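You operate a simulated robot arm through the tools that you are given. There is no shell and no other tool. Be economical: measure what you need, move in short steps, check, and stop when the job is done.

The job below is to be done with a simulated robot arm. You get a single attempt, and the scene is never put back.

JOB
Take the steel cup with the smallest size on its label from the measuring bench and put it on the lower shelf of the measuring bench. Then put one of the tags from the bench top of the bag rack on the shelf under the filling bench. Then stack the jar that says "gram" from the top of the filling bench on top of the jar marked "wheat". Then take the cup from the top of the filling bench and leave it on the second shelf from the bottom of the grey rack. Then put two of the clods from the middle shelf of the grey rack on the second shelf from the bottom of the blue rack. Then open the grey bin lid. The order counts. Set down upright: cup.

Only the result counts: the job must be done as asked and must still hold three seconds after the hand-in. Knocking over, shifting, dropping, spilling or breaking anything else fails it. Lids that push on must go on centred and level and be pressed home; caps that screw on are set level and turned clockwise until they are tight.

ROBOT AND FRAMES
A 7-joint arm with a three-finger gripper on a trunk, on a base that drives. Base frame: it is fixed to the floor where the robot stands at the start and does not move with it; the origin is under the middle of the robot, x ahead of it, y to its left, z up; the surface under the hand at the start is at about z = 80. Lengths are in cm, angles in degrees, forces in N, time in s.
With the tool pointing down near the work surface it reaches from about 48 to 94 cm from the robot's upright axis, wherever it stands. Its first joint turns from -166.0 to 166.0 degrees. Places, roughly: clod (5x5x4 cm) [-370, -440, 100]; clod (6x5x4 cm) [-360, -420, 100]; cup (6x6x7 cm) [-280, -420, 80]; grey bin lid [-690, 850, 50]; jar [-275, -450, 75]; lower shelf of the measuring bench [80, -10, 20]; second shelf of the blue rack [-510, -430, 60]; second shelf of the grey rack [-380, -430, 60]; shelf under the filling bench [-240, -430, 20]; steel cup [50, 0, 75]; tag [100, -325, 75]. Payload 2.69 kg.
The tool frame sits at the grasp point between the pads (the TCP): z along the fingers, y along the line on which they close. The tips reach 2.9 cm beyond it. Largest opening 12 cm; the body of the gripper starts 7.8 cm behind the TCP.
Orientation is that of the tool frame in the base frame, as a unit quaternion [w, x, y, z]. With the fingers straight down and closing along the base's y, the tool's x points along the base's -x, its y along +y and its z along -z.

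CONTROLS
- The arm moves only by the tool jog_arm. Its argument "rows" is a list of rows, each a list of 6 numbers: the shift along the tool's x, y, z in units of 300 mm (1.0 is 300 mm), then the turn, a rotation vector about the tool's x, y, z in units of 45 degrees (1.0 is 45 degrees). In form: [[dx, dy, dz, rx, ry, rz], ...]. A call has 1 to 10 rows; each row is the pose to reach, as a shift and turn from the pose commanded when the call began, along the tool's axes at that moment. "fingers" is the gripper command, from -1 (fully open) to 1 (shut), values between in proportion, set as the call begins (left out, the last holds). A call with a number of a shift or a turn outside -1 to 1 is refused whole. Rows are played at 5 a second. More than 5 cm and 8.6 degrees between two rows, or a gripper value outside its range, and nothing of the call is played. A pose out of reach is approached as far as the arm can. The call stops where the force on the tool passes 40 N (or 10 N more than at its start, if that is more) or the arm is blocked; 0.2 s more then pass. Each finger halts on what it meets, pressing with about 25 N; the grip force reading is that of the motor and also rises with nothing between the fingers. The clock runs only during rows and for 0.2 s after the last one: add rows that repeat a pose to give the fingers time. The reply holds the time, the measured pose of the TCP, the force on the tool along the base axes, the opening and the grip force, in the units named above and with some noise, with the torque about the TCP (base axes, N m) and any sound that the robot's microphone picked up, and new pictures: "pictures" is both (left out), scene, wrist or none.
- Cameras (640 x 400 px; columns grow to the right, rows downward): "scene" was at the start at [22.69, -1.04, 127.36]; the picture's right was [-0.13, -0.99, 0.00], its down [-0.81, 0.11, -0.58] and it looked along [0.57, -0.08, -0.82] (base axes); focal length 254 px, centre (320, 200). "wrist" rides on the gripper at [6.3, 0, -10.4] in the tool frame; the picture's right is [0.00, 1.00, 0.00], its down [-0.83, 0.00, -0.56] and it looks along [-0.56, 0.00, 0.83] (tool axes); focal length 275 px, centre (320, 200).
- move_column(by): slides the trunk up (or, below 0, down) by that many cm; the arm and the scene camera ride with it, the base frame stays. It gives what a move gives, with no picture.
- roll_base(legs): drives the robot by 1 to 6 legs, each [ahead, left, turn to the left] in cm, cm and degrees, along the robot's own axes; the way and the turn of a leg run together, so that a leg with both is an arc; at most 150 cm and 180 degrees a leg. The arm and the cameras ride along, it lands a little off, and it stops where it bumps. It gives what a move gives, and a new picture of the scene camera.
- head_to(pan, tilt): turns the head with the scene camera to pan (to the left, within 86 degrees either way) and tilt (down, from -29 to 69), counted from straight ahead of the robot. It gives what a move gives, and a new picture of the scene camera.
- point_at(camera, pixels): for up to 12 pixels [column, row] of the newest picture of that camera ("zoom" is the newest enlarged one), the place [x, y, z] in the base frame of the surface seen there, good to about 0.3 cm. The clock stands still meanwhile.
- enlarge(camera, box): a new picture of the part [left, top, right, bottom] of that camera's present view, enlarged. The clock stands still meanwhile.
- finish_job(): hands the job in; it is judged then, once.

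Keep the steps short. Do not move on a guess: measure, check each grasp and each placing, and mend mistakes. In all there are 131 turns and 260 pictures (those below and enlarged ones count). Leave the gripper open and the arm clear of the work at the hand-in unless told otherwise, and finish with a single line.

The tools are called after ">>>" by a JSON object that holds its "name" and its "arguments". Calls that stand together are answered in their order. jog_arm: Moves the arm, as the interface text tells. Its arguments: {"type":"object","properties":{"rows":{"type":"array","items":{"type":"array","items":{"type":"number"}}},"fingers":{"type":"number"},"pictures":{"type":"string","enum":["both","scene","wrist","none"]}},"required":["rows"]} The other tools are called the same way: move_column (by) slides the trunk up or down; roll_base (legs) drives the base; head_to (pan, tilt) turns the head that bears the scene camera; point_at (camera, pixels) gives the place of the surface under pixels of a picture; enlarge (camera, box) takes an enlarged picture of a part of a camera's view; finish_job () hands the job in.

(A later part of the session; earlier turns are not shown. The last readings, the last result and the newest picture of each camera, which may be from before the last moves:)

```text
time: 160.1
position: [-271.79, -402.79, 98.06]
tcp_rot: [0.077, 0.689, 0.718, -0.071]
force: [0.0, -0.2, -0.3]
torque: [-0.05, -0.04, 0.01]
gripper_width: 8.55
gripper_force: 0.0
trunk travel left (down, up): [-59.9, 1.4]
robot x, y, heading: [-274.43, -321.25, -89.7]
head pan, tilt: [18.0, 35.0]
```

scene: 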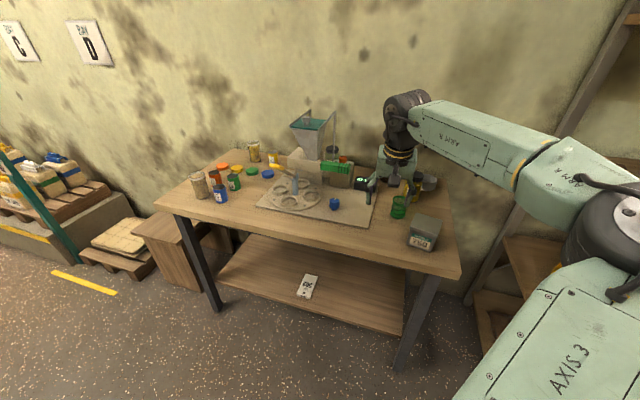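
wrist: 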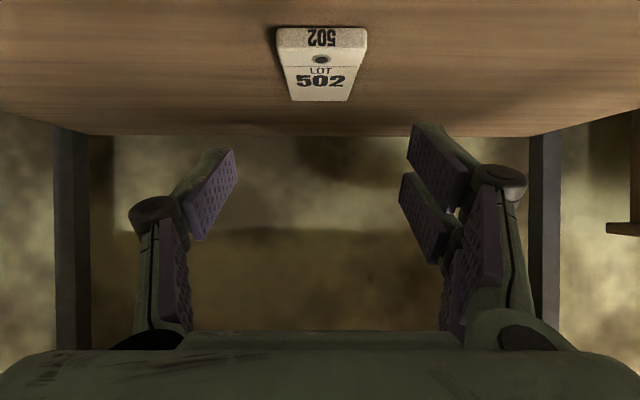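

>>> {"name": "enlarge", "arguments": {"camera": "scene", "box": [280, 100, 400, 200]}}

>>> {"name": "enlarge", "arguments": {"camera": "wrist", "box": [0, 0, 640, 400]}}

```text
4.00 times, centred on (340, 150) of scene
```

zoom: 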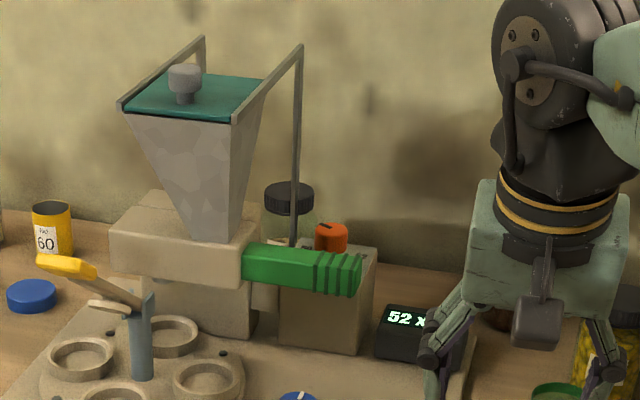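

```text
1.00 times, centred on (320, 200) of wrist (not enlarged: the box is as wide or as high as the picture)
```

zoom: 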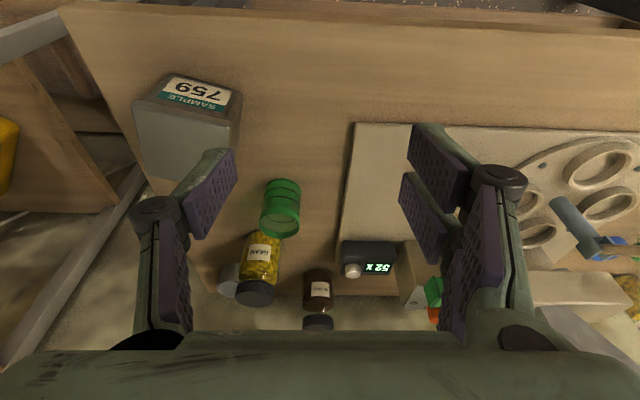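

A black-lidded jar stands behind the dispenser at (332,149), probably WHEAT. Measuring it, the GRAM jar and the green cup.

>>> {"name": "point_at", "arguments": {"camera": "scene", "pixels": [[332, 147], [326, 148], [338, 148], [332, 152], [343, 159], [330, 160]]}}

>>> {"name": "point_at", "arguments": {"camera": "wrist", "pixels": [[255, 290], [238, 290], [273, 290], [258, 300], [262, 252], [281, 186], [282, 226], [264, 226], [299, 226], [318, 320], [230, 280], [372, 265]]}}

>>> {"name": "enlarge", "arguments": {"camera": "wrist", "box": [200, 160, 360, 340]}}

```text
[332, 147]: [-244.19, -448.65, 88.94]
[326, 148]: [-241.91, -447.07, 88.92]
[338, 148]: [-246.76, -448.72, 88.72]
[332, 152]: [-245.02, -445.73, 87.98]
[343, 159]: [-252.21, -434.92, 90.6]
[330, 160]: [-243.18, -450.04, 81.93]
```

```text
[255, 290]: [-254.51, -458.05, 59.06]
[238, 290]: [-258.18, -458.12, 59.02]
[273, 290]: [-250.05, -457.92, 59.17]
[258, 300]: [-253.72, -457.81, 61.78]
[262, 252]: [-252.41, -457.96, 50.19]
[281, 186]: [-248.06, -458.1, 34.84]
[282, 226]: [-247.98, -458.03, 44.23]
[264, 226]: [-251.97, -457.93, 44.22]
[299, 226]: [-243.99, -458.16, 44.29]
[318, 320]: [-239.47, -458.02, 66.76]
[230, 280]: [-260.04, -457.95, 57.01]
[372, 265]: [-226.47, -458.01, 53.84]
```

```text
2.22 times, centred on (280, 250) of wrist
```

zoom: 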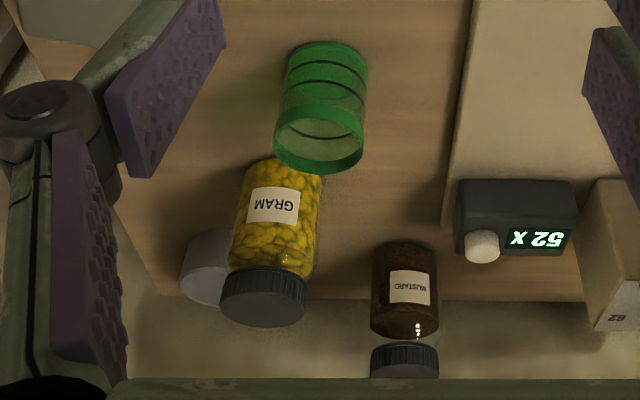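

The wrist measurements used a stale frame; re-measuring on the enlarged view.

>>> {"name": "point_at", "arguments": {"camera": "zoom", "pixels": [[262, 312], [262, 280], [225, 295], [303, 300], [272, 205], [280, 165], [320, 45], [320, 165], [278, 140], [362, 140], [403, 375], [205, 270]]}}

```text
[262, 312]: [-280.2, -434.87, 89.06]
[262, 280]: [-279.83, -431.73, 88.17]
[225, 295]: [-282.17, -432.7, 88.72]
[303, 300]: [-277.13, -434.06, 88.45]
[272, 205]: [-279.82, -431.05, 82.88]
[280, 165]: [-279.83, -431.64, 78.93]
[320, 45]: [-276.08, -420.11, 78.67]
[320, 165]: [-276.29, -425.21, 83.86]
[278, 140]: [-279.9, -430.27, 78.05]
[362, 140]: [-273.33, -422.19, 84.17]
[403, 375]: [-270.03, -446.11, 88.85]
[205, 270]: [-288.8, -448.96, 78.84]
```

GRAM: centre ≈ [-279.8, -433, top 89]. Green cup: centre ≈ [-276.5, -423]. The candidate wheat jar lid: [-244.3, -448.5, 89]. I'll raise the hand and look toward it to read the label.

>>> {"name": "jog_arm", "arguments": {"rows": [[-0.045, 0.095, -0.077, 0, 0.045, 0], [-0.09, 0.19, -0.153, 0, 0.09, 0], [-0.134, 0.284, -0.23, 0, 0.135, 0], [-0.178, 0.378, -0.305, 0, 0.18, 0], [-0.223, 0.473, -0.381, 0, 0.225, 0], [-0.267, 0.567, -0.457, 0, 0.27, 0], [-0.267, 0.567, -0.457, 0, 0.27, 0]]}}

```text
time: 161.7
position: [-254.95, -404.93, 112.05]
tcp_rot: [0.001, 0.692, 0.722, 0.003]
force: [0.1, -0.5, -0.7]
torque: [0.01, 0.01, -0.01]
gripper_width: 8.53
gripper_force: 0.1
out of reach, approached as far as the arm can: row 6, 7
trunk travel left (down, up): [-59.9, 1.4]
robot x, y, heading: [-273.73, -321.15, -90.1]
head pan, tilt: [18.0, 35.0]
```

scene: 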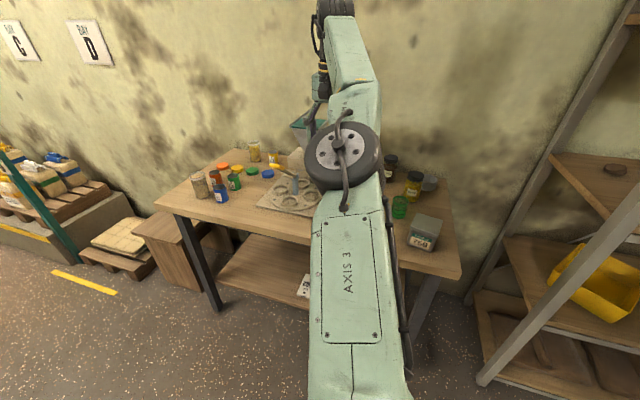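
wrist: 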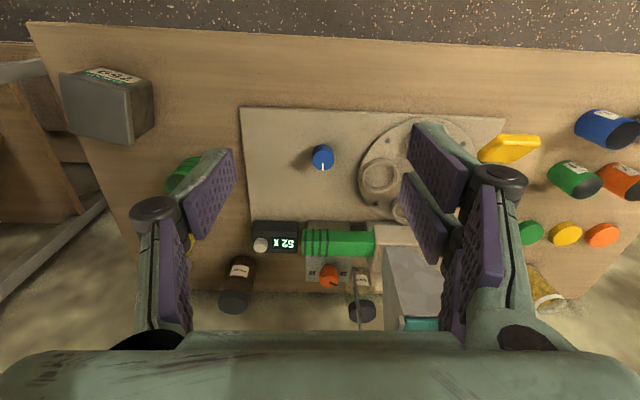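

>>> {"name": "enlarge", "arguments": {"camera": "wrist", "box": [300, 220, 460, 330]}}

>>> {"name": "point_at", "arguments": {"camera": "wrist", "pixels": [[362, 312], [350, 310], [375, 310], [362, 320], [362, 300], [358, 300], [357, 325], [330, 270], [365, 240], [395, 290], [395, 315], [362, 283]]}}

```text
3.64 times, centred on (380, 275) of wrist
```

zoom: 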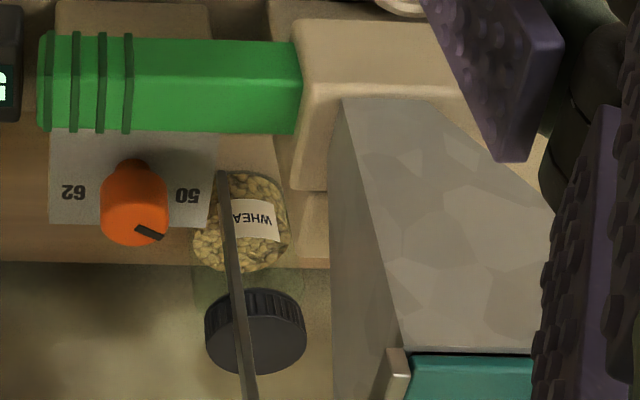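

```text
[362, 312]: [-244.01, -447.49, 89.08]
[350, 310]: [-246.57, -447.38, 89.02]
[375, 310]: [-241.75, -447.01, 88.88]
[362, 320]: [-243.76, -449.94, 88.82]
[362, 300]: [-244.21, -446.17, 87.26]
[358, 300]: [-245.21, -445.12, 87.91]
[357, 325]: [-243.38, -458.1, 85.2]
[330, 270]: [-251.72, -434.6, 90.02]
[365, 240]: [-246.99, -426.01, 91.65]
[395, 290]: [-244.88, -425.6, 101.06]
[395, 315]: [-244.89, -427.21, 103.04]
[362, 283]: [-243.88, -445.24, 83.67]
```

WHEAT confirmed. A thin rod of the hopper frame crosses the view near the lid; measuring it.

>>> {"name": "point_at", "arguments": {"camera": "zoom", "pixels": [[222, 180], [228, 220], [234, 265], [240, 310], [244, 345], [248, 380], [251, 398], [400, 370], [380, 180], [440, 380], [520, 300], [350, 260]]}}

```text
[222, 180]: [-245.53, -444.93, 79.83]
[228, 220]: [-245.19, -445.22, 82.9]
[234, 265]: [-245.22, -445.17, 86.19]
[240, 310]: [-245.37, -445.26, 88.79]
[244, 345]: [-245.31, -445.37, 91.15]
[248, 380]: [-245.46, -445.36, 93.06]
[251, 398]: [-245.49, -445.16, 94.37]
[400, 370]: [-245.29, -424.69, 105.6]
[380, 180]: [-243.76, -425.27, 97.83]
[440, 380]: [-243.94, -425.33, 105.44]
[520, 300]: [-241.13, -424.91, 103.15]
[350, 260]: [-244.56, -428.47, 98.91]
```

WHEAT lid centre ≈ [-244.2, -448.3, 89], with the rod at [-245.4, -445.3] just in front. I'll grasp GRAM with the tool yawed 45° so that fingers and camera avoid the rod later. First draw the hand back and right with that yaw.

>>> {"name": "jog_arm", "arguments": {"rows": [[0.08, -0.11, 0, 0, 0, -0.135], [0.16, -0.22, 0, 0, 0, -0.27], [0.25, -0.33, 0, 0, 0, -0.405], [0.34, -0.44, 0, 0, 0, -0.54], [0.43, -0.55, 0, 0, 0, -0.675], [0.52, -0.66, 0, 0, 0, -0.81], [0.6, -0.75, 0, 0, 0, -0.947], [0.6, -0.75, 0, 0, 0, -0.947]], "pictures": "none"}}

>>> {"name": "head_to", "arguments": {"pan": 20, "tilt": 33}}

>>> {"name": "enlarge", "arguments": {"camera": "scene", "box": [250, 90, 410, 200]}}

```text
time: 163.5
position: [-276.29, -386.26, 110.79]
tcp_rot: [0.003, 0.384, 0.923, 0.003]
force: [0.4, -0.3, 0.3]
torque: [0.04, -0.01, -0.02]
gripper_width: 8.51
gripper_force: 0.0
out of reach, approached as far as the arm can: row 7, 8
trunk travel left (down, up): [-59.9, 1.4]
robot x, y, heading: [-274.21, -321.36, -90.0]
head pan, tilt: [18.0, 35.0]
```

```text
time: 164.2
position: [-276.22, -386.24, 110.79]
tcp_rot: [0.002, 0.385, 0.923, 0.003]
force: [1.1, -0.3, 0.2]
torque: [0.06, 0.01, -0.01]
gripper_width: 8.5
gripper_force: 0.1
trunk travel left (down, up): [-59.9, 1.4]
robot x, y, heading: [-274.18, -321.21, -90.2]
head pan, tilt: [20.0, 33.0]
```

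scene: 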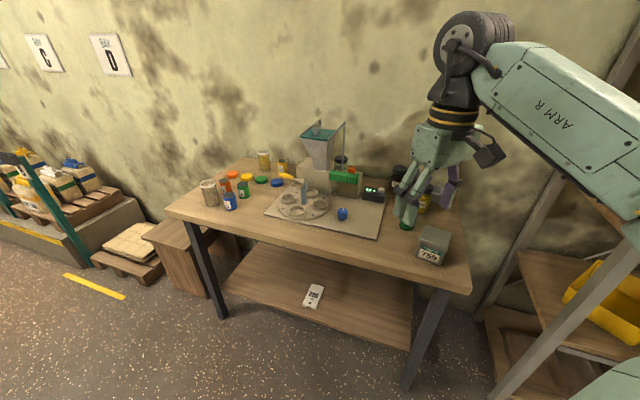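

```text
3.64 times, centred on (330, 145) of scene
```

zoom: 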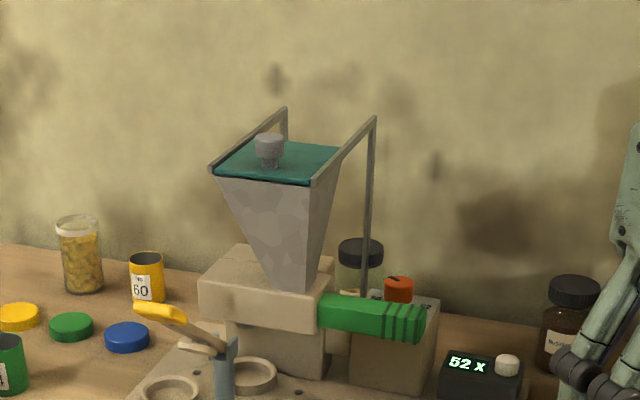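

>>> {"name": "point_at", "arguments": {"camera": "zoom", "pixels": [[315, 182], [345, 152], [362, 132], [373, 122], [371, 180], [368, 230], [333, 150], [230, 165], [285, 112], [268, 140], [360, 243], [385, 285]]}}

```text
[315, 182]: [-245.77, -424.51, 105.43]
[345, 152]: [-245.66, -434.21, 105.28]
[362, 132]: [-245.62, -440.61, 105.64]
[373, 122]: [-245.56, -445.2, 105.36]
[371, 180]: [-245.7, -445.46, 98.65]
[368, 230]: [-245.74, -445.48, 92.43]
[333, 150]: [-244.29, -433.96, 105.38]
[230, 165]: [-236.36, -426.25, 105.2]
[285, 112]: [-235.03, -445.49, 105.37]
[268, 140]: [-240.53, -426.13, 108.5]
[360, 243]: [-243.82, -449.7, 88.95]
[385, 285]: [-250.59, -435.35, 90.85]
```

Frame bars top out at z≈105.7 and the hopper back is at y≈-434, so a vertical release behind works. Checking elbow clearance to the grey rack post before driving in.

>>> {"name": "head_to", "arguments": {"pan": -35, "tilt": 35}}

```text
time: 165.4
position: [-276.31, -386.25, 110.83]
tcp_rot: [0.003, 0.384, 0.923, 0.004]
force: [-0.3, 0.3, -1.6]
torque: [0.04, 0.02, -0.01]
gripper_width: 8.53
gripper_force: 0.0
trunk travel left (down, up): [-59.9, 1.4]
robot x, y, heading: [-273.91, -321.08, -90.2]
head pan, tilt: [-35.0, 35.0]
```

scene: 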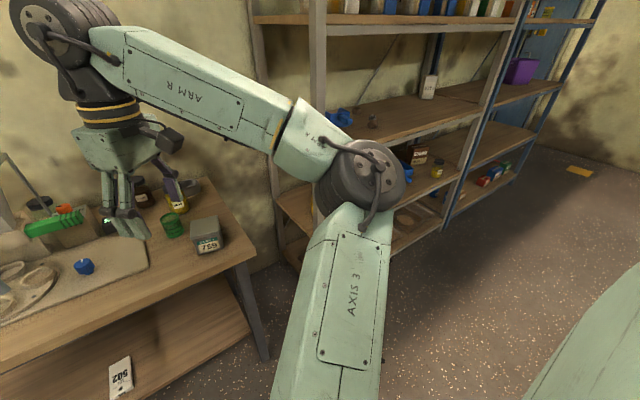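

>>> {"name": "point_at", "arguments": {"camera": "scene", "pixels": [[350, 200], [400, 185], [315, 60], [270, 160], [300, 150], [365, 160], [480, 100], [380, 120], [300, 20], [380, 20], [430, 175], [372, 122]]}}

>>> {"name": "roll_base", "arguments": {"legs": [[0, 16, 0], [38, 0, 0]]}}

```text
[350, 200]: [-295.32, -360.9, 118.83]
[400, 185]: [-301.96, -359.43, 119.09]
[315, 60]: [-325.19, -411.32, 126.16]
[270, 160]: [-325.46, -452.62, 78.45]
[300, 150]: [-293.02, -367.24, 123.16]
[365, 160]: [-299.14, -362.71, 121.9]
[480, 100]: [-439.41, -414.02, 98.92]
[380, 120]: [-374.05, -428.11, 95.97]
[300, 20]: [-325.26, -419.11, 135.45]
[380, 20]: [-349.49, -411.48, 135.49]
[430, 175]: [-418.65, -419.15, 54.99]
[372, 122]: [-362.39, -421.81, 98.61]
```

```text
time: 169.3
position: [-260.13, -424.63, 110.66]
tcp_rot: [0.003, 0.384, 0.923, 0.003]
force: [0.1, 0.1, -0.1]
torque: [0.0, 0.02, 0.03]
gripper_width: 8.55
gripper_force: 0.0
trunk travel left (down, up): [-59.9, 1.4]
robot x, y, heading: [-258.32, -359.16, -90.0]
head pan, tilt: [-35.0, 35.0]
```

scene: 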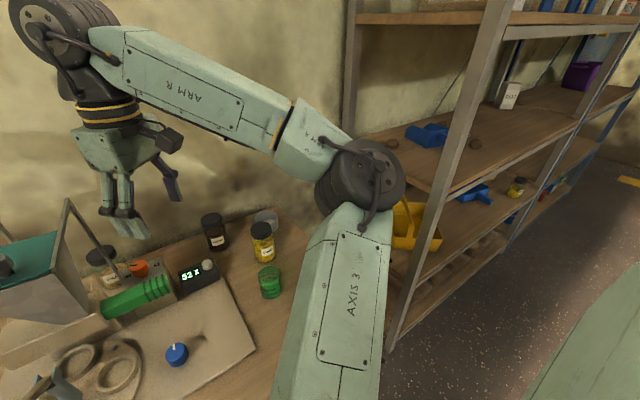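

Good view of GRAM at (262,240), cup at (269,282). Measuring precisely.

>>> {"name": "point_at", "arguments": {"camera": "scene", "pixels": [[262, 226], [252, 229], [272, 229], [262, 233], [263, 222], [269, 270], [259, 270], [280, 270], [270, 276], [270, 296], [270, 266], [263, 260]]}}

>>> {"name": "enlarge", "arguments": {"camera": "scene", "box": [220, 200, 310, 310]}}

```text
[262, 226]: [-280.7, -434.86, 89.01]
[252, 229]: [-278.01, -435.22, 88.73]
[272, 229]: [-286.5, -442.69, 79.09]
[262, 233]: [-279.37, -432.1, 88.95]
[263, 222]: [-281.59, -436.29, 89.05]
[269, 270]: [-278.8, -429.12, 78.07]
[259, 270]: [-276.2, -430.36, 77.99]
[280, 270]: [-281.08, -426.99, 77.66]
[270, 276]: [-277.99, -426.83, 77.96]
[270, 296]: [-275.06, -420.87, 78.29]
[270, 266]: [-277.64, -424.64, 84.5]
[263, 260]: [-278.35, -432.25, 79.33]
```

```text
3.64 times, centred on (265, 255) of scene
```

zoom: 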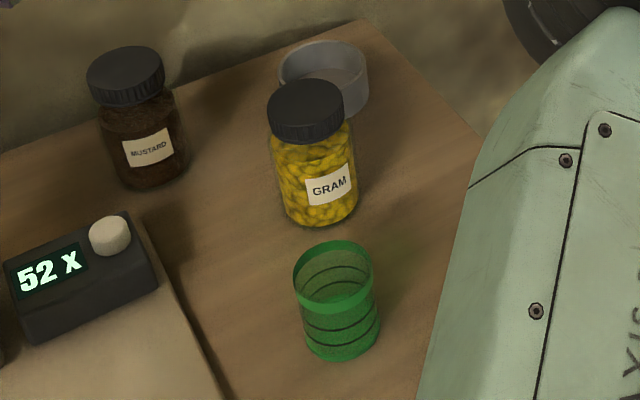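

>>> {"name": "point_at", "arguments": {"camera": "zoom", "pixels": [[305, 104], [270, 104], [340, 100], [303, 82], [308, 124], [295, 275], [371, 262], [332, 242], [338, 312], [340, 350], [342, 360]]}}

```text
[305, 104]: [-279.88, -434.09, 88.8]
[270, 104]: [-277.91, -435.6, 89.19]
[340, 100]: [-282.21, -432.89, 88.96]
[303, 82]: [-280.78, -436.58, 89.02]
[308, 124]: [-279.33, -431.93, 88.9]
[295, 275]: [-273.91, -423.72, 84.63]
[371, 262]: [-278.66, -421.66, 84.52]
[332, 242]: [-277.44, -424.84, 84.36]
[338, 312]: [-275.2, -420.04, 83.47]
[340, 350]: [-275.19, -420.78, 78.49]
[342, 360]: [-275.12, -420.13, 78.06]
```

GRAM lid centre = [-280.05, -434.25, 89]. Moving above it.

>>> {"name": "jog_arm", "arguments": {"rows": [[0.04, -0.116, 0.06, 0, 0, 0], [0.08, -0.233, 0.12, 0, 0, 0], [0.12, -0.349, 0.18, 0, 0, 0], [0.16, -0.465, 0.24, 0, 0, 0], [0.2, -0.582, 0.3, 0, 0, 0], [0.241, -0.698, 0.357, 0, 0, 0], [0.241, -0.698, 0.357, 0, 0, 0]]}}

```text
time: 170.9
position: [-264.19, -424.49, 101.04]
tcp_rot: [0.003, 0.384, 0.923, 0.001]
force: [0.0, -0.3, -0.3]
torque: [0.0, -0.03, 0.0]
gripper_width: 8.51
gripper_force: 0.1
out of reach, approached as far as the arm can: row 1, 2, 3, 4, 5, 6, 7
trunk travel left (down, up): [-59.9, 1.4]
robot x, y, heading: [-258.17, -359.72, -90.1]
head pan, tilt: [-35.0, 35.0]
```

scene: 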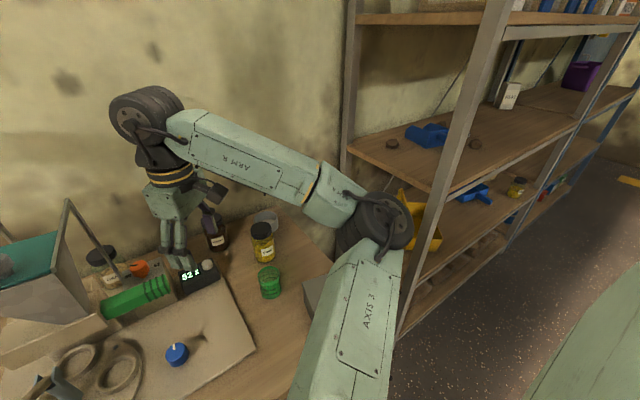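
wrist: 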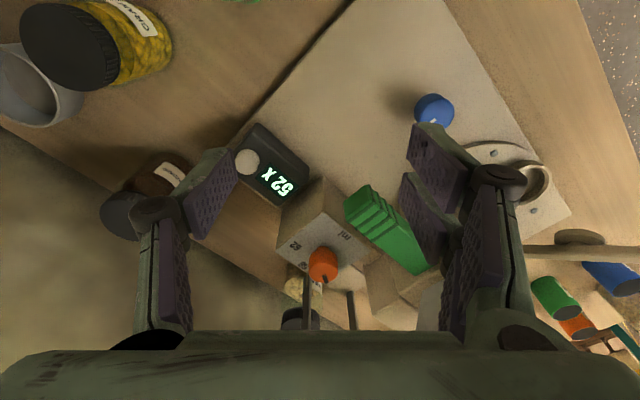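

The 45° yaw hits a wrist limit toward the right. I'll undo 30° of it here and take the yaw back when over WHEAT.

>>> {"name": "jog_arm", "arguments": {"rows": [[0, 0, 0, 0, 0, 0.17], [0, 0, 0, 0, 0, 0.34], [0, -0.05, 0, 0, 0, 0.5], [0.03, -0.18, 0, 0, 0, 0.667], [0.06, -0.3, 0, 0, 0, 0.667], [0.09, -0.42, 0.01, 0, 0, 0.667], [0.12, -0.52, 0.02, 0, 0, 0.667], [0.142, -0.604, 0.03, 0, 0, 0.667], [0.142, -0.604, 0.03, 0, 0, 0.667]]}}

```text
time: 172.9
position: [-278.17, -432.78, 99.37]
tcp_rot: [0.003, 0.609, 0.793, 0.002]
force: [0.5, 0.6, 0.0]
torque: [-0.02, 0.0, -0.01]
gripper_width: 8.52
gripper_force: 0.0
out of reach, approached as far as the arm can: row 8, 9
trunk travel left (down, up): [-59.9, 1.4]
robot x, y, heading: [-258.04, -359.06, -90.0]
head pan, tilt: [-35.0, 35.0]
```

scene: 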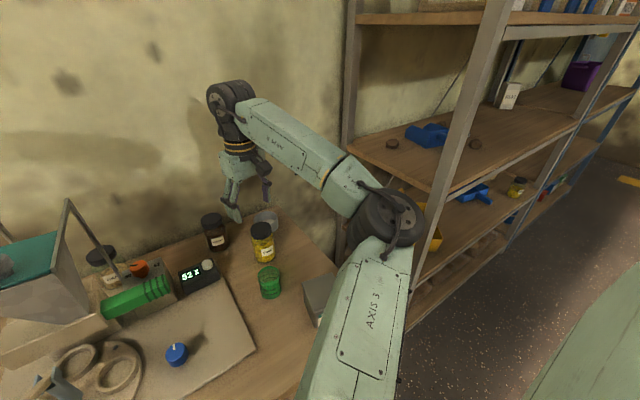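
wrist: 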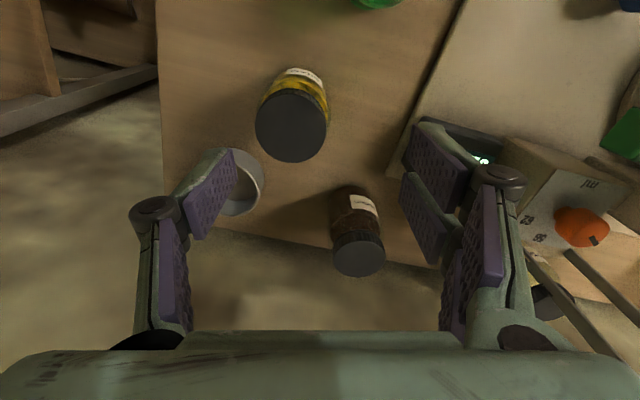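

Close. A bit more un-yaw while centring over the lid, then descending halfway.

>>> {"name": "jog_arm", "arguments": {"rows": [[-0.015, -0.04, 0, 0, 0, 0.15], [-0.031, -0.073, 0, 0, 0, 0.3], [-0.031, -0.073, 0.0, 0, 0, 0.33], [-0.031, -0.073, 0.1, 0, 0, 0.33], [-0.031, -0.073, 0.2, 0, 0, 0.33], [-0.031, -0.073, 0.2, 0, 0, 0.33]], "pictures": "wrist"}}

```text
time: 174.3
position: [-279.95, -434.23, 93.32]
tcp_rot: [0.002, 0.707, 0.707, 0.004]
force: [0.2, 0.3, -0.5]
torque: [-0.02, 0.03, -0.02]
gripper_width: 8.51
gripper_force: 0.0
trunk travel left (down, up): [-59.9, 1.4]
robot x, y, heading: [-258.44, -359.33, -90.1]
head pan, tilt: [-35.0, 35.0]
```

wrist: 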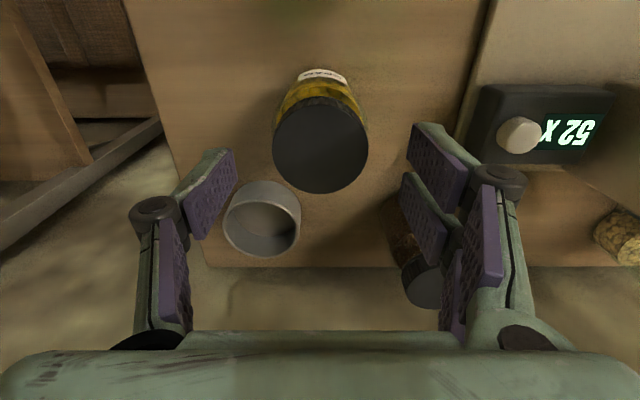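

Centred (lid at column 320). Descending 5 cm, then closing.

>>> {"name": "jog_arm", "arguments": {"rows": [[0, 0, 0.08, 0, 0, 0], [0, 0, 0.167, 0, 0, 0], [0, 0, 0.167, 0, 0, 0]], "pictures": "none"}}

>>> {"name": "jog_arm", "arguments": {"rows": [[0, 0, 0, 0, 0, 0], [0, 0, 0, 0, 0, 0], [0, 0, 0, 0, 0, 0], [0, 0, 0, 0, 0, 0], [0, 0, 0, 0, 0, 0], [0, 0, 0, 0, 0, 0]], "fingers": 1, "pictures": "wrist"}}

```text
time: 175.1
position: [-279.74, -434.22, 88.29]
tcp_rot: [0.001, 0.707, 0.707, 0.003]
force: [0.2, -0.2, 0.0]
torque: [0.02, -0.02, 0.04]
gripper_width: 8.55
gripper_force: 0.2
trunk travel left (down, up): [-59.9, 1.4]
robot x, y, heading: [-258.09, -358.9, -89.9]
head pan, tilt: [-35.0, 35.0]
```

```text
time: 176.5
position: [-279.84, -434.36, 88.51]
tcp_rot: [0.002, 0.707, 0.708, 0.002]
force: [-6.1, -2.0, 10.6]
torque: [-0.01, 0.24, 0.0]
gripper_width: 6.07
gripper_force: 24.5
trunk travel left (down, up): [-59.9, 1.4]
robot x, y, heading: [-258.24, -359.42, -90.1]
head pan, tilt: [-35.0, 35.0]
```

wrist: 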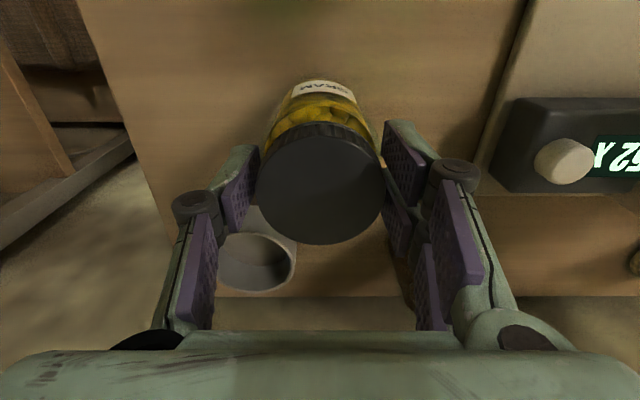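

GRAM is gripped at the lid (6.1 cm). Lifting 16 cm.

>>> {"name": "jog_arm", "arguments": {"rows": [[0, 0, -0.06, 0, 0, 0], [0, 0, -0.18, 0, 0, 0], [0, 0, -0.32, 0, 0, 0], [0, 0, -0.45, 0, 0, 0], [0, 0, -0.53, 0, 0, 0], [0, 0, -0.53, 0, 0, 0]]}}

```text
time: 177.9
position: [-279.96, -434.2, 104.2]
tcp_rot: [0.001, 0.706, 0.708, 0.003]
force: [-0.3, 0.4, -3.3]
torque: [0.01, -0.01, 0.01]
gripper_width: 5.4
gripper_force: 24.7
trunk travel left (down, up): [-59.9, 1.4]
robot x, y, heading: [-258.5, -359.13, -90.3]
head pan, tilt: [-35.0, 35.0]
```

scene: 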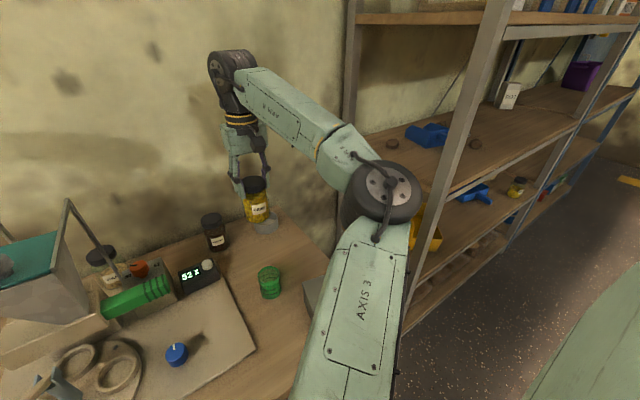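
wrist: 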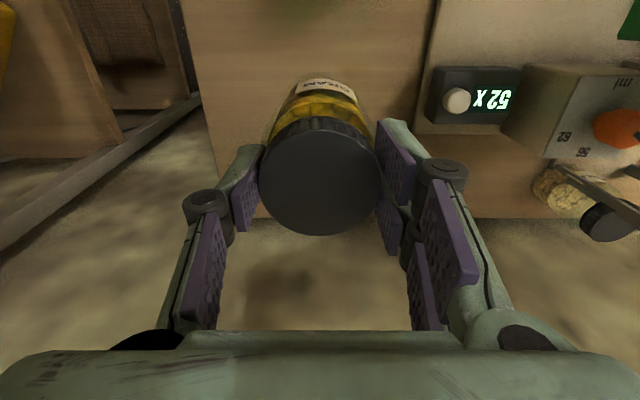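

The width changed from 6.1 to 5.4, so I'll check how the jar sits in the grip.

>>> {"name": "enlarge", "arguments": {"camera": "scene", "box": [215, 140, 305, 240]}}

>>> {"name": "point_at", "arguments": {"camera": "wrist", "pixels": [[320, 175], [275, 175], [367, 175], [320, 130], [320, 225], [320, 88]]}}

```text
4.00 times, centred on (260, 190) of scene
```

zoom: 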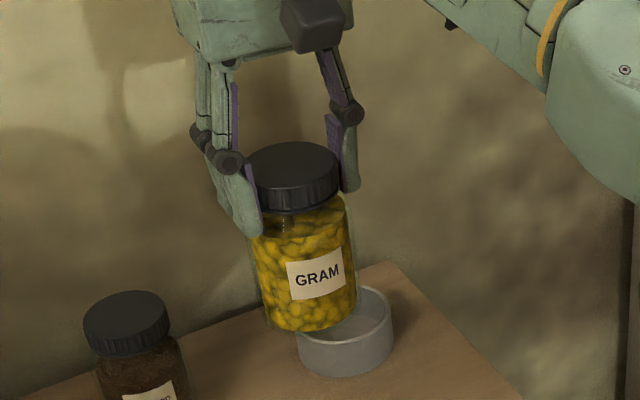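

```text
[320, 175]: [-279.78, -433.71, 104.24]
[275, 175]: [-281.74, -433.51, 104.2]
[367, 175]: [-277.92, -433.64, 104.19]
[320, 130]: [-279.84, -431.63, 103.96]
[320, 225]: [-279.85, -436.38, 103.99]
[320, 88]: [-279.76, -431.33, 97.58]
```

Jar is upright, hanging with its lid top at TCP level (bottom ≈ TCP−11.1). Moving diagonally to behind-right of the rod, about [-254, -448.9].

>>> {"name": "jog_arm", "arguments": {"rows": [[-0.07, 0.125, 0, 0, 0, 0], [-0.14, 0.25, 0, 0, 0, 0], [-0.21, 0.375, 0, 0, 0, 0], [-0.28, 0.5, 0, 0, 0, 0], [-0.35, 0.625, 0, 0, 0, 0], [-0.42, 0.75, 0, 0, 0, 0], [-0.49, 0.867, 0, 0, 0, 0], [-0.49, 0.867, 0, 0, 0, 0]]}}

```text
time: 179.7
position: [-254.01, -449.07, 104.36]
tcp_rot: [0.002, 0.707, 0.707, 0.002]
force: [0.0, 0.0, -4.1]
torque: [0.0, 0.0, 0.0]
gripper_width: 5.43
gripper_force: 24.6
trunk travel left (down, up): [-59.9, 1.4]
robot x, y, heading: [-258.16, -359.66, -90.0]
head pan, tilt: [-35.0, 35.0]
```

scene: 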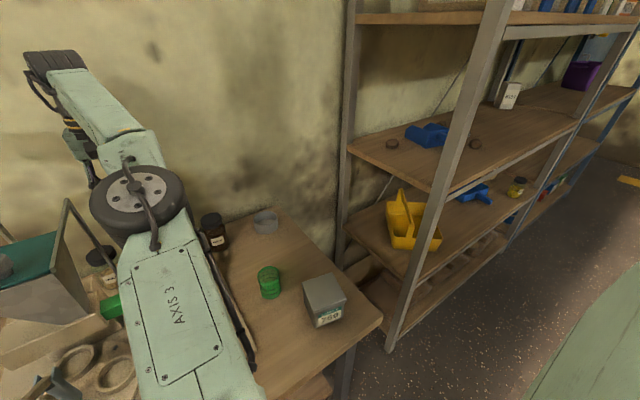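
wrist: 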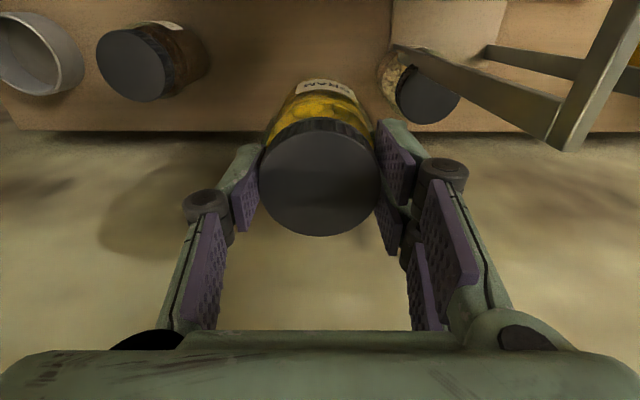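

Reached. The WHEAT lid is visible at (430,95); refining its centre.

>>> {"name": "enlarge", "arguments": {"camera": "wrist", "box": [370, 30, 500, 140]}}

>>> {"name": "point_at", "arguments": {"camera": "wrist", "pixels": [[428, 95], [400, 92], [430, 120], [455, 105], [415, 118], [440, 122], [400, 105], [420, 75], [480, 90], [440, 80]]}}

```text
3.64 times, centred on (435, 85) of wrist
```

zoom: 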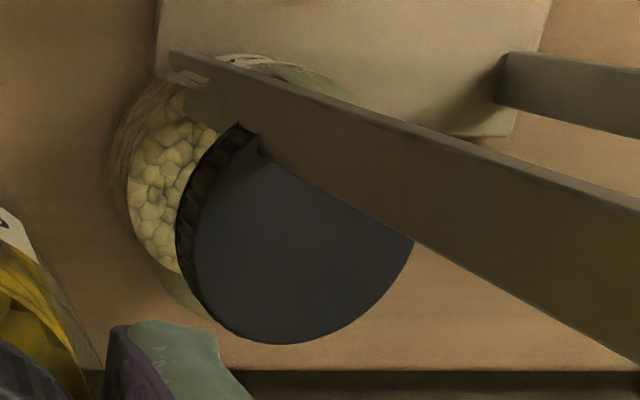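

```text
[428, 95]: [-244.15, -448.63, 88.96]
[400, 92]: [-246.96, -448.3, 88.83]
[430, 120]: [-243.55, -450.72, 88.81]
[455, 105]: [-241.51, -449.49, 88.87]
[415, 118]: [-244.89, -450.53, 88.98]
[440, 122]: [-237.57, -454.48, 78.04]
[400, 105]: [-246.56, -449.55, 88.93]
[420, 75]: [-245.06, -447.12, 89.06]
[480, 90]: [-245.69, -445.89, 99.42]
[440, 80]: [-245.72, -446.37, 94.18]
```

The frame upright is a flat strip. Measuring its back edge before passing behind it.

>>> {"name": "point_at", "arguments": {"camera": "zoom", "pixels": [[330, 190], [400, 228], [460, 262], [520, 292], [600, 335], [330, 105], [400, 130], [520, 175], [400, 180], [420, 125]]}}

```text
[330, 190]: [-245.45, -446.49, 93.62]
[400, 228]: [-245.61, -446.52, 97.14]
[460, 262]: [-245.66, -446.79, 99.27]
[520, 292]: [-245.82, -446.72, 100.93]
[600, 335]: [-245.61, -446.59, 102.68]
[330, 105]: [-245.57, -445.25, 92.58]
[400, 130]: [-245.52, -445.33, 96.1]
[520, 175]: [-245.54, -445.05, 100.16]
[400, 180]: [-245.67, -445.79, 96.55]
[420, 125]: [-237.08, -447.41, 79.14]
```

Strip spans y -445.1 to -446.65 at x≈-245.6; WHEAT centre ≈ [-244.3, -448.6]. I'll pass at y≈-450 and end over WHEAT, slightly back to clear the strip.

>>> {"name": "jog_arm", "arguments": {"rows": [[-0.034, 0, 0, 0, 0, 0], [-0.036, 0.08, 0, 0, 0, 0], [-0.036, 0.17, 0, 0, 0, 0], [-0.036, 0.26, 0, 0, 0, 0], [-0.03, 0.333, 0, 0, 0, 0], [-0.03, 0.333, 0, 0, 0, 0]]}}

```text
time: 181.1
position: [-243.82, -448.03, 103.73]
tcp_rot: [0.001, 0.706, 0.708, 0.004]
force: [-0.3, 0.0, -3.5]
torque: [0.01, 0.0, 0.01]
gripper_width: 5.43
gripper_force: 25.0
out of reach, approached as far as the arm can: row 1, 2, 3, 4, 5, 6
trunk travel left (down, up): [-59.9, 1.4]
robot x, y, heading: [-258.23, -359.52, -90.0]
head pan, tilt: [-35.0, 35.0]
```

scene: 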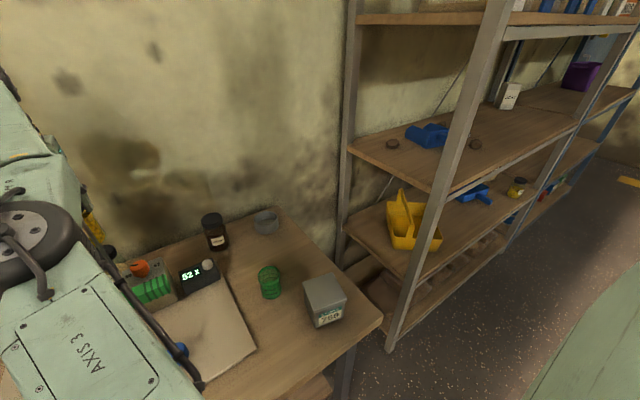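
wrist: 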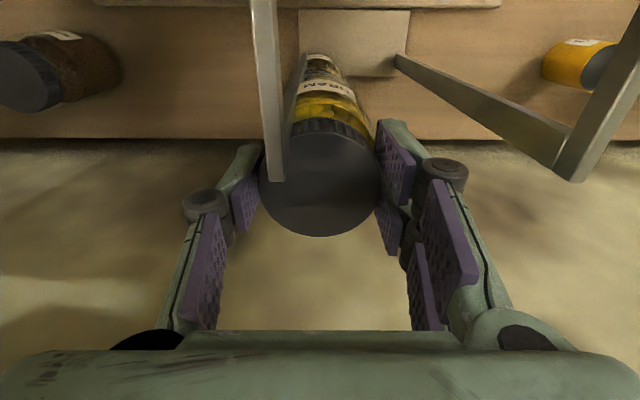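

Reach fell short in y (-448.0). Checking for contact between jar and strip.

>>> {"name": "enlarge", "arguments": {"camera": "wrist", "box": [230, 30, 410, 250]}}

>>> {"name": "point_at", "arguments": {"camera": "wrist", "pixels": [[262, 60], [268, 120], [277, 60], [283, 120], [276, 175], [281, 178], [320, 175], [265, 180], [375, 180], [320, 133], [320, 230], [322, 68]]}}

```text
1.82 times, centred on (320, 140) of wrist
```

zoom: 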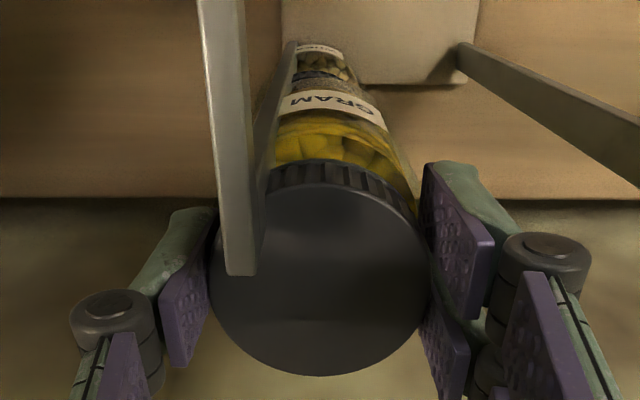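

```text
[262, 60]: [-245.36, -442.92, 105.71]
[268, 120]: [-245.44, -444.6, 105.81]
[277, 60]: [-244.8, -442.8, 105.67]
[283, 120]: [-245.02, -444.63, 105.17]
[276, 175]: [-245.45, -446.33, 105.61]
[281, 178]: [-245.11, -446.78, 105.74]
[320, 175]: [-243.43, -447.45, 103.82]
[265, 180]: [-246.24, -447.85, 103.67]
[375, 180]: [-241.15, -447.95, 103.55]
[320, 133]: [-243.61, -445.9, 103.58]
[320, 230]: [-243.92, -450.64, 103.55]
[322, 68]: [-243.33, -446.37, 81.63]
```

The lid is very near or touching the strip. Driving the base 2 cm ahead moves the jar straight back away from it.

>>> {"name": "roll_base", "arguments": {"legs": [[2, 0, 0]]}}

>>> {"name": "jog_arm", "arguments": {"rows": [[0, 0, 0, 0, 0, 0]], "pictures": "wrist"}}

>>> {"name": "point_at", "arguments": {"camera": "wrist", "pixels": [[276, 150], [270, 120], [320, 175], [265, 180], [375, 180], [320, 230], [320, 135]]}}

>>> {"name": "enlarge", "arguments": {"camera": "wrist", "box": [230, 30, 410, 250]}}

```text
time: 181.9
position: [-243.87, -450.26, 103.67]
tcp_rot: [0.0, 0.706, 0.708, 0.004]
force: [0.3, -0.8, -4.1]
torque: [0.01, 0.01, 0.04]
gripper_width: 5.41
gripper_force: 24.8
trunk travel left (down, up): [-59.9, 1.4]
robot x, y, heading: [-258.2, -361.2, -90.2]
head pan, tilt: [-35.0, 35.0]
```

scene: 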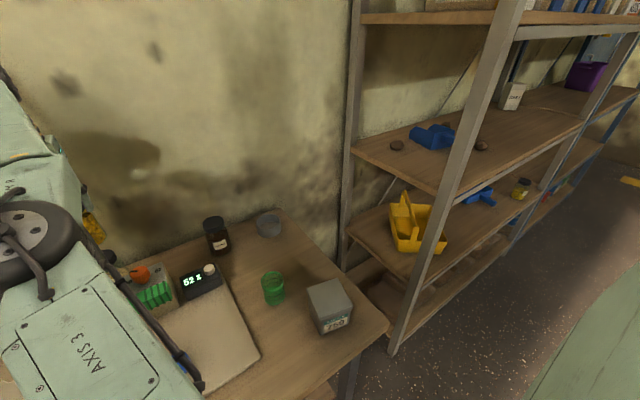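

```text
time: 182.3
position: [-243.91, -450.1, 103.62]
tcp_rot: [0.001, 0.706, 0.708, 0.004]
force: [-0.7, 1.5, -4.1]
torque: [0.01, 0.01, 0.03]
gripper_width: 5.43
gripper_force: 24.9
trunk travel left (down, up): [-59.9, 1.4]
robot x, y, heading: [-258.2, -361.14, -89.7]
head pan, tilt: [-35.0, 35.0]
```

wrist: 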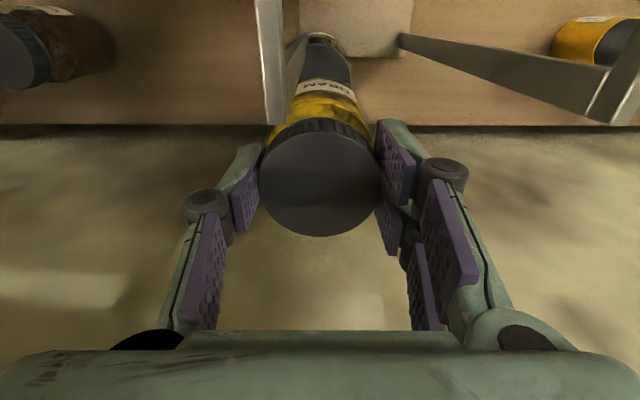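

```text
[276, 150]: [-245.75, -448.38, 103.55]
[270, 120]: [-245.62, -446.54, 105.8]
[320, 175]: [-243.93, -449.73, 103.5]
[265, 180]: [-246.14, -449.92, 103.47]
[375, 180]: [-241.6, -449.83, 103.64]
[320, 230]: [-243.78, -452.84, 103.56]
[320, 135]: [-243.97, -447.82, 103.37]
```

```text
1.82 times, centred on (320, 140) of wrist
```

zoom: 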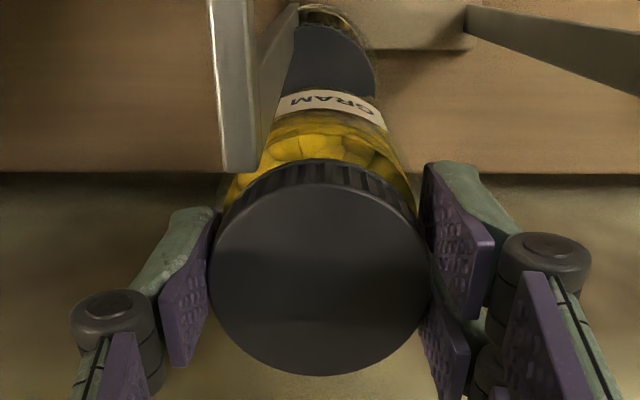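

Now clear of the strip. Measuring the visible part of the WHEAT lid once more to centre over it.

>>> {"name": "point_at", "arguments": {"camera": "zoom", "pixels": [[335, 60], [372, 75], [368, 60], [350, 36], [320, 27], [310, 30], [345, 45], [375, 90]]}}

```text
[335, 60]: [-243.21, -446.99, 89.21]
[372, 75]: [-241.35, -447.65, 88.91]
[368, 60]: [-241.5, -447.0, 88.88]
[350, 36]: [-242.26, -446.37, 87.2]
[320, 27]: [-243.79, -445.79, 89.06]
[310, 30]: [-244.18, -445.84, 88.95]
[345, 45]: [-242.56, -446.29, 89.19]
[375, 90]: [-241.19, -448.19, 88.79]
```

WHEAT centre ≈ [-244.1, -448.4]. Shifting 0.9 cm forward and descending 3.1 cm (expect contact after ~3.4).

>>> {"name": "jog_arm", "arguments": {"rows": [[0.03, 0, 0, 0, 0, 0], [0.03, 0, 0.03, 0, 0, 0], [0.03, 0, 0.06, 0, 0, 0], [0.03, 0, 0.09, 0, 0, 0], [0.03, 0, 0.103, 0, 0, 0], [0.03, 0, 0.103, 0, 0, 0]], "pictures": "wrist"}}

```text
time: 183.7
position: [-243.86, -449.3, 100.57]
tcp_rot: [0.002, 0.707, 0.707, 0.004]
force: [-0.6, 1.1, -3.8]
torque: [0.01, -0.02, 0.03]
gripper_width: 5.44
gripper_force: 24.6
out of reach, approached as far as the arm can: row 1, 2, 3, 4
trunk travel left (down, up): [-59.9, 1.4]
robot x, y, heading: [-257.93, -361.43, -90.1]
head pan, tilt: [-35.0, 35.0]
```

wrist: 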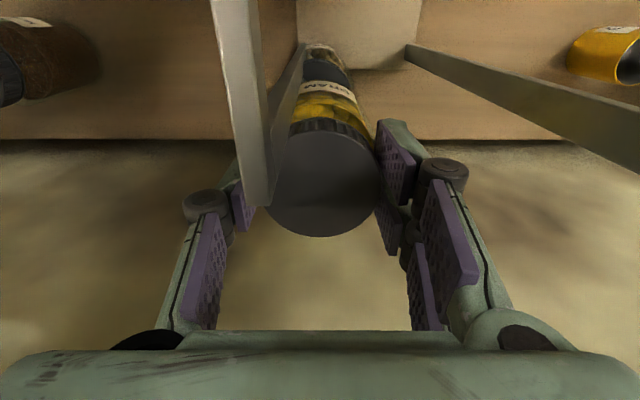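

>>> {"name": "jog_arm", "arguments": {"rows": [[0, 0, 0.004, 0, 0, 0], [0, 0, 0.008, 0, 0, 0], [0, 0, 0.012, 0, 0, 0], [0, 0, 0.012, 0, 0, 0]], "pictures": "none"}}

```text
time: 184.7
position: [-243.72, -449.1, 100.33]
tcp_rot: [0.0, 0.707, 0.708, 0.004]
force: [0.3, 0.2, -3.8]
torque: [0.01, 0.0, -0.02]
gripper_width: 5.41
gripper_force: 25.6
trunk travel left (down, up): [-59.9, 1.4]
robot x, y, heading: [-258.3, -361.44, -90.0]
head pan, tilt: [-35.0, 35.0]
```

>>> {"name": "jog_arm", "arguments": {"rows": [[0, 0, 0.004, 0, 0, 0], [0, 0, 0.008, 0, 0, 0], [0, 0, 0.008, 0, 0, 0]], "pictures": "none"}}

```text
time: 185.5
position: [-243.83, -449.08, 100.13]
tcp_rot: [0.003, 0.707, 0.708, 0.003]
force: [0.1, 0.2, 0.6]
torque: [0.07, -0.02, -0.02]
gripper_width: 5.44
gripper_force: 25.6
trunk travel left (down, up): [-59.9, 1.4]
robot x, y, heading: [-258.18, -361.4, -90.1]
head pan, tilt: [-35.0, 35.0]
```

Contact: the jar's weight is now carried (force -3.8 → +0.6). Opening gently to 8 cm and looking.

>>> {"name": "jog_arm", "arguments": {"rows": [[0, 0, 0, 0, 0, 0], [0, 0, 0, 0, 0, 0], [0, 0, 0, 0, 0, 0], [0, 0, 0, 0, 0, 0], [0, 0, 0, 0, 0, 0]], "fingers": -0.33, "pictures": "wrist"}}

>>> {"name": "point_at", "arguments": {"camera": "wrist", "pixels": [[320, 175], [285, 190], [370, 180], [320, 225], [320, 135]]}}

```text
time: 186.7
position: [-243.86, -449.23, 100.06]
tcp_rot: [0.002, 0.706, 0.708, 0.002]
force: [-0.6, 0.4, 1.0]
torque: [0.02, 0.01, 0.01]
gripper_width: 7.98
gripper_force: 0.1
trunk travel left (down, up): [-59.9, 1.4]
robot x, y, heading: [-258.24, -361.25, -90.1]
head pan, tilt: [-35.0, 35.0]
```

wrist: 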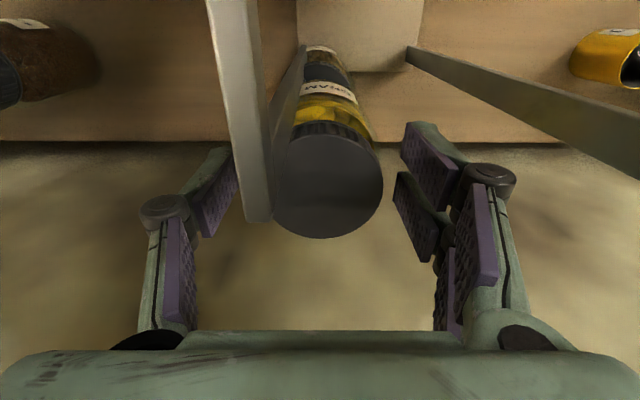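

```text
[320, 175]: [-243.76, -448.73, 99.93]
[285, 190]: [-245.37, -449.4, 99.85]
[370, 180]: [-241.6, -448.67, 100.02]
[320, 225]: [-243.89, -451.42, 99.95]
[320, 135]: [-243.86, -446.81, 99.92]
```

GRAM stands level on WHEAT (top z≈99.9). Raising 5 cm, then leaving sideways toward -x behind the strip, above the jar top.

>>> {"name": "jog_arm", "arguments": {"rows": [[0, 0, -0.05, 0, 0, 0], [0, 0, -0.11, 0, 0, 0], [0, 0, -0.17, 0, 0, 0], [0, 0, -0.17, 0, 0, 0]], "pictures": "wrist"}}

```text
time: 187.7
position: [-244.13, -448.82, 105.08]
tcp_rot: [0.0, 0.706, 0.708, 0.004]
force: [-0.7, 0.0, -0.7]
torque: [0.05, 0.03, -0.01]
gripper_width: 7.98
gripper_force: 0.1
trunk travel left (down, up): [-59.9, 1.4]
robot x, y, heading: [-258.32, -361.51, -90.0]
head pan, tilt: [-35.0, 35.0]
```

wrist: 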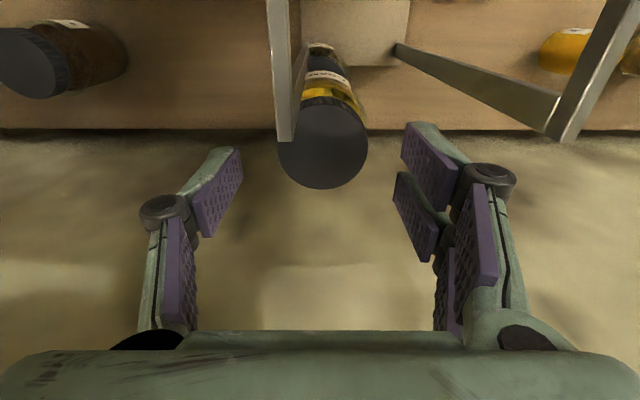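

>>> {"name": "jog_arm", "arguments": {"rows": [[0, -0.15, 0, 0, 0, 0], [0, -0.3, 0, 0, 0, 0], [0, -0.45, 0, 0, 0, 0], [0, -0.6, 0, 0, 0, 0], [0.1, -0.7, 0, 0, 0, 0], [0.2, -0.8, 0, 0, 0, 0], [0.3, -0.9, 0, 0, 0, 0], [0.4, -1.0, 0, 0, 0, 0], [0.4, -1.0, 0, 0, 0, 0]], "fingers": -0.5}}

```text
time: 189.7
position: [-274.08, -437.12, 104.7]
tcp_rot: [0.001, 0.707, 0.707, 0.003]
force: [-1.5, 0.7, -0.9]
torque: [0.03, -0.01, 0.04]
gripper_width: 9.01
gripper_force: 0.1
trunk travel left (down, up): [-59.9, 1.4]
robot x, y, heading: [-257.9, -361.35, -90.1]
head pan, tilt: [-35.0, 35.0]
```

scene: 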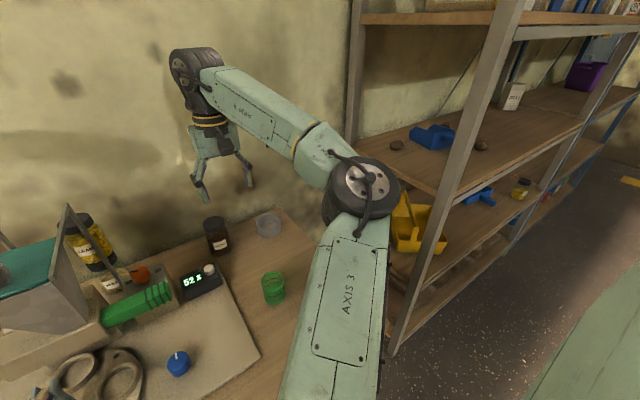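
wrist: 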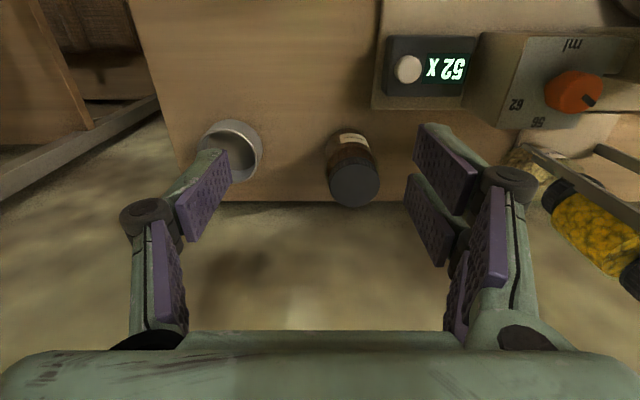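

GRAM stands on WHEAT. Next the green cup. I'll measure the nearby tin and re-measure the cup, then reposition the base.

>>> {"name": "enlarge", "arguments": {"camera": "scene", "box": [230, 240, 330, 340]}}

>>> {"name": "point_at", "arguments": {"camera": "zoom", "pixels": [[280, 165], [325, 155], [240, 170], [285, 200], [290, 260], [305, 140]]}}

>>> {"name": "roll_base", "arguments": {"legs": [[-16, 0, 0], [0, -14, 0]]}}

```text
4.00 times, centred on (280, 290) of scene
```

zoom: 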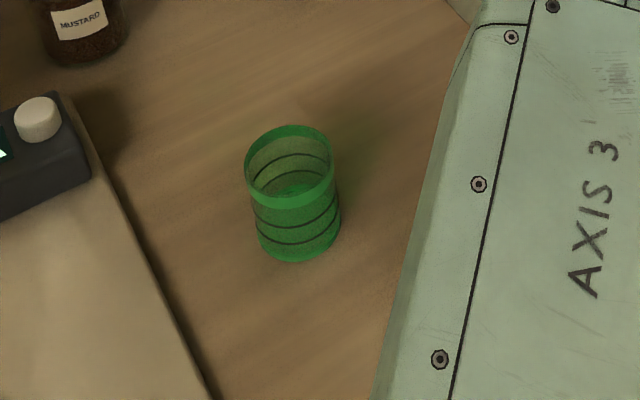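

```text
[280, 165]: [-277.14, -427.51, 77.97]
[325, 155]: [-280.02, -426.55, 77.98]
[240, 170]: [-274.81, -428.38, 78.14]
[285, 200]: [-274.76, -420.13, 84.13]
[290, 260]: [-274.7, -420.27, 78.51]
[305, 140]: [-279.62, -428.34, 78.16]
```

```text
time: 192.4
position: [-287.28, -421.54, 104.75]
tcp_rot: [0.001, 0.705, 0.709, 0.004]
force: [0.9, -1.0, -0.7]
torque: [0.01, -0.01, -0.02]
gripper_width: 8.99
gripper_force: 0.1
trunk travel left (down, up): [-59.9, 1.4]
robot x, y, heading: [-271.94, -346.23, -89.8]
head pan, tilt: [-35.0, 35.0]
```

scene: 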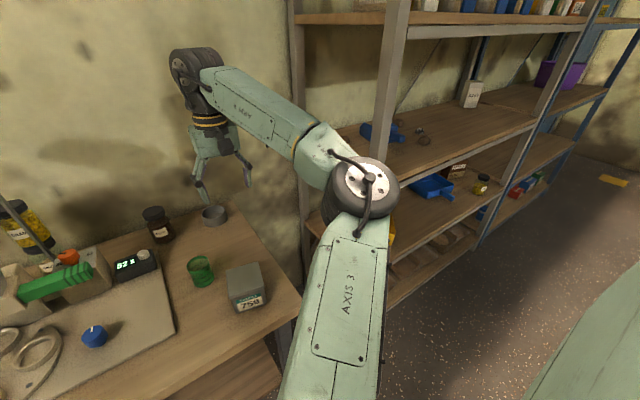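

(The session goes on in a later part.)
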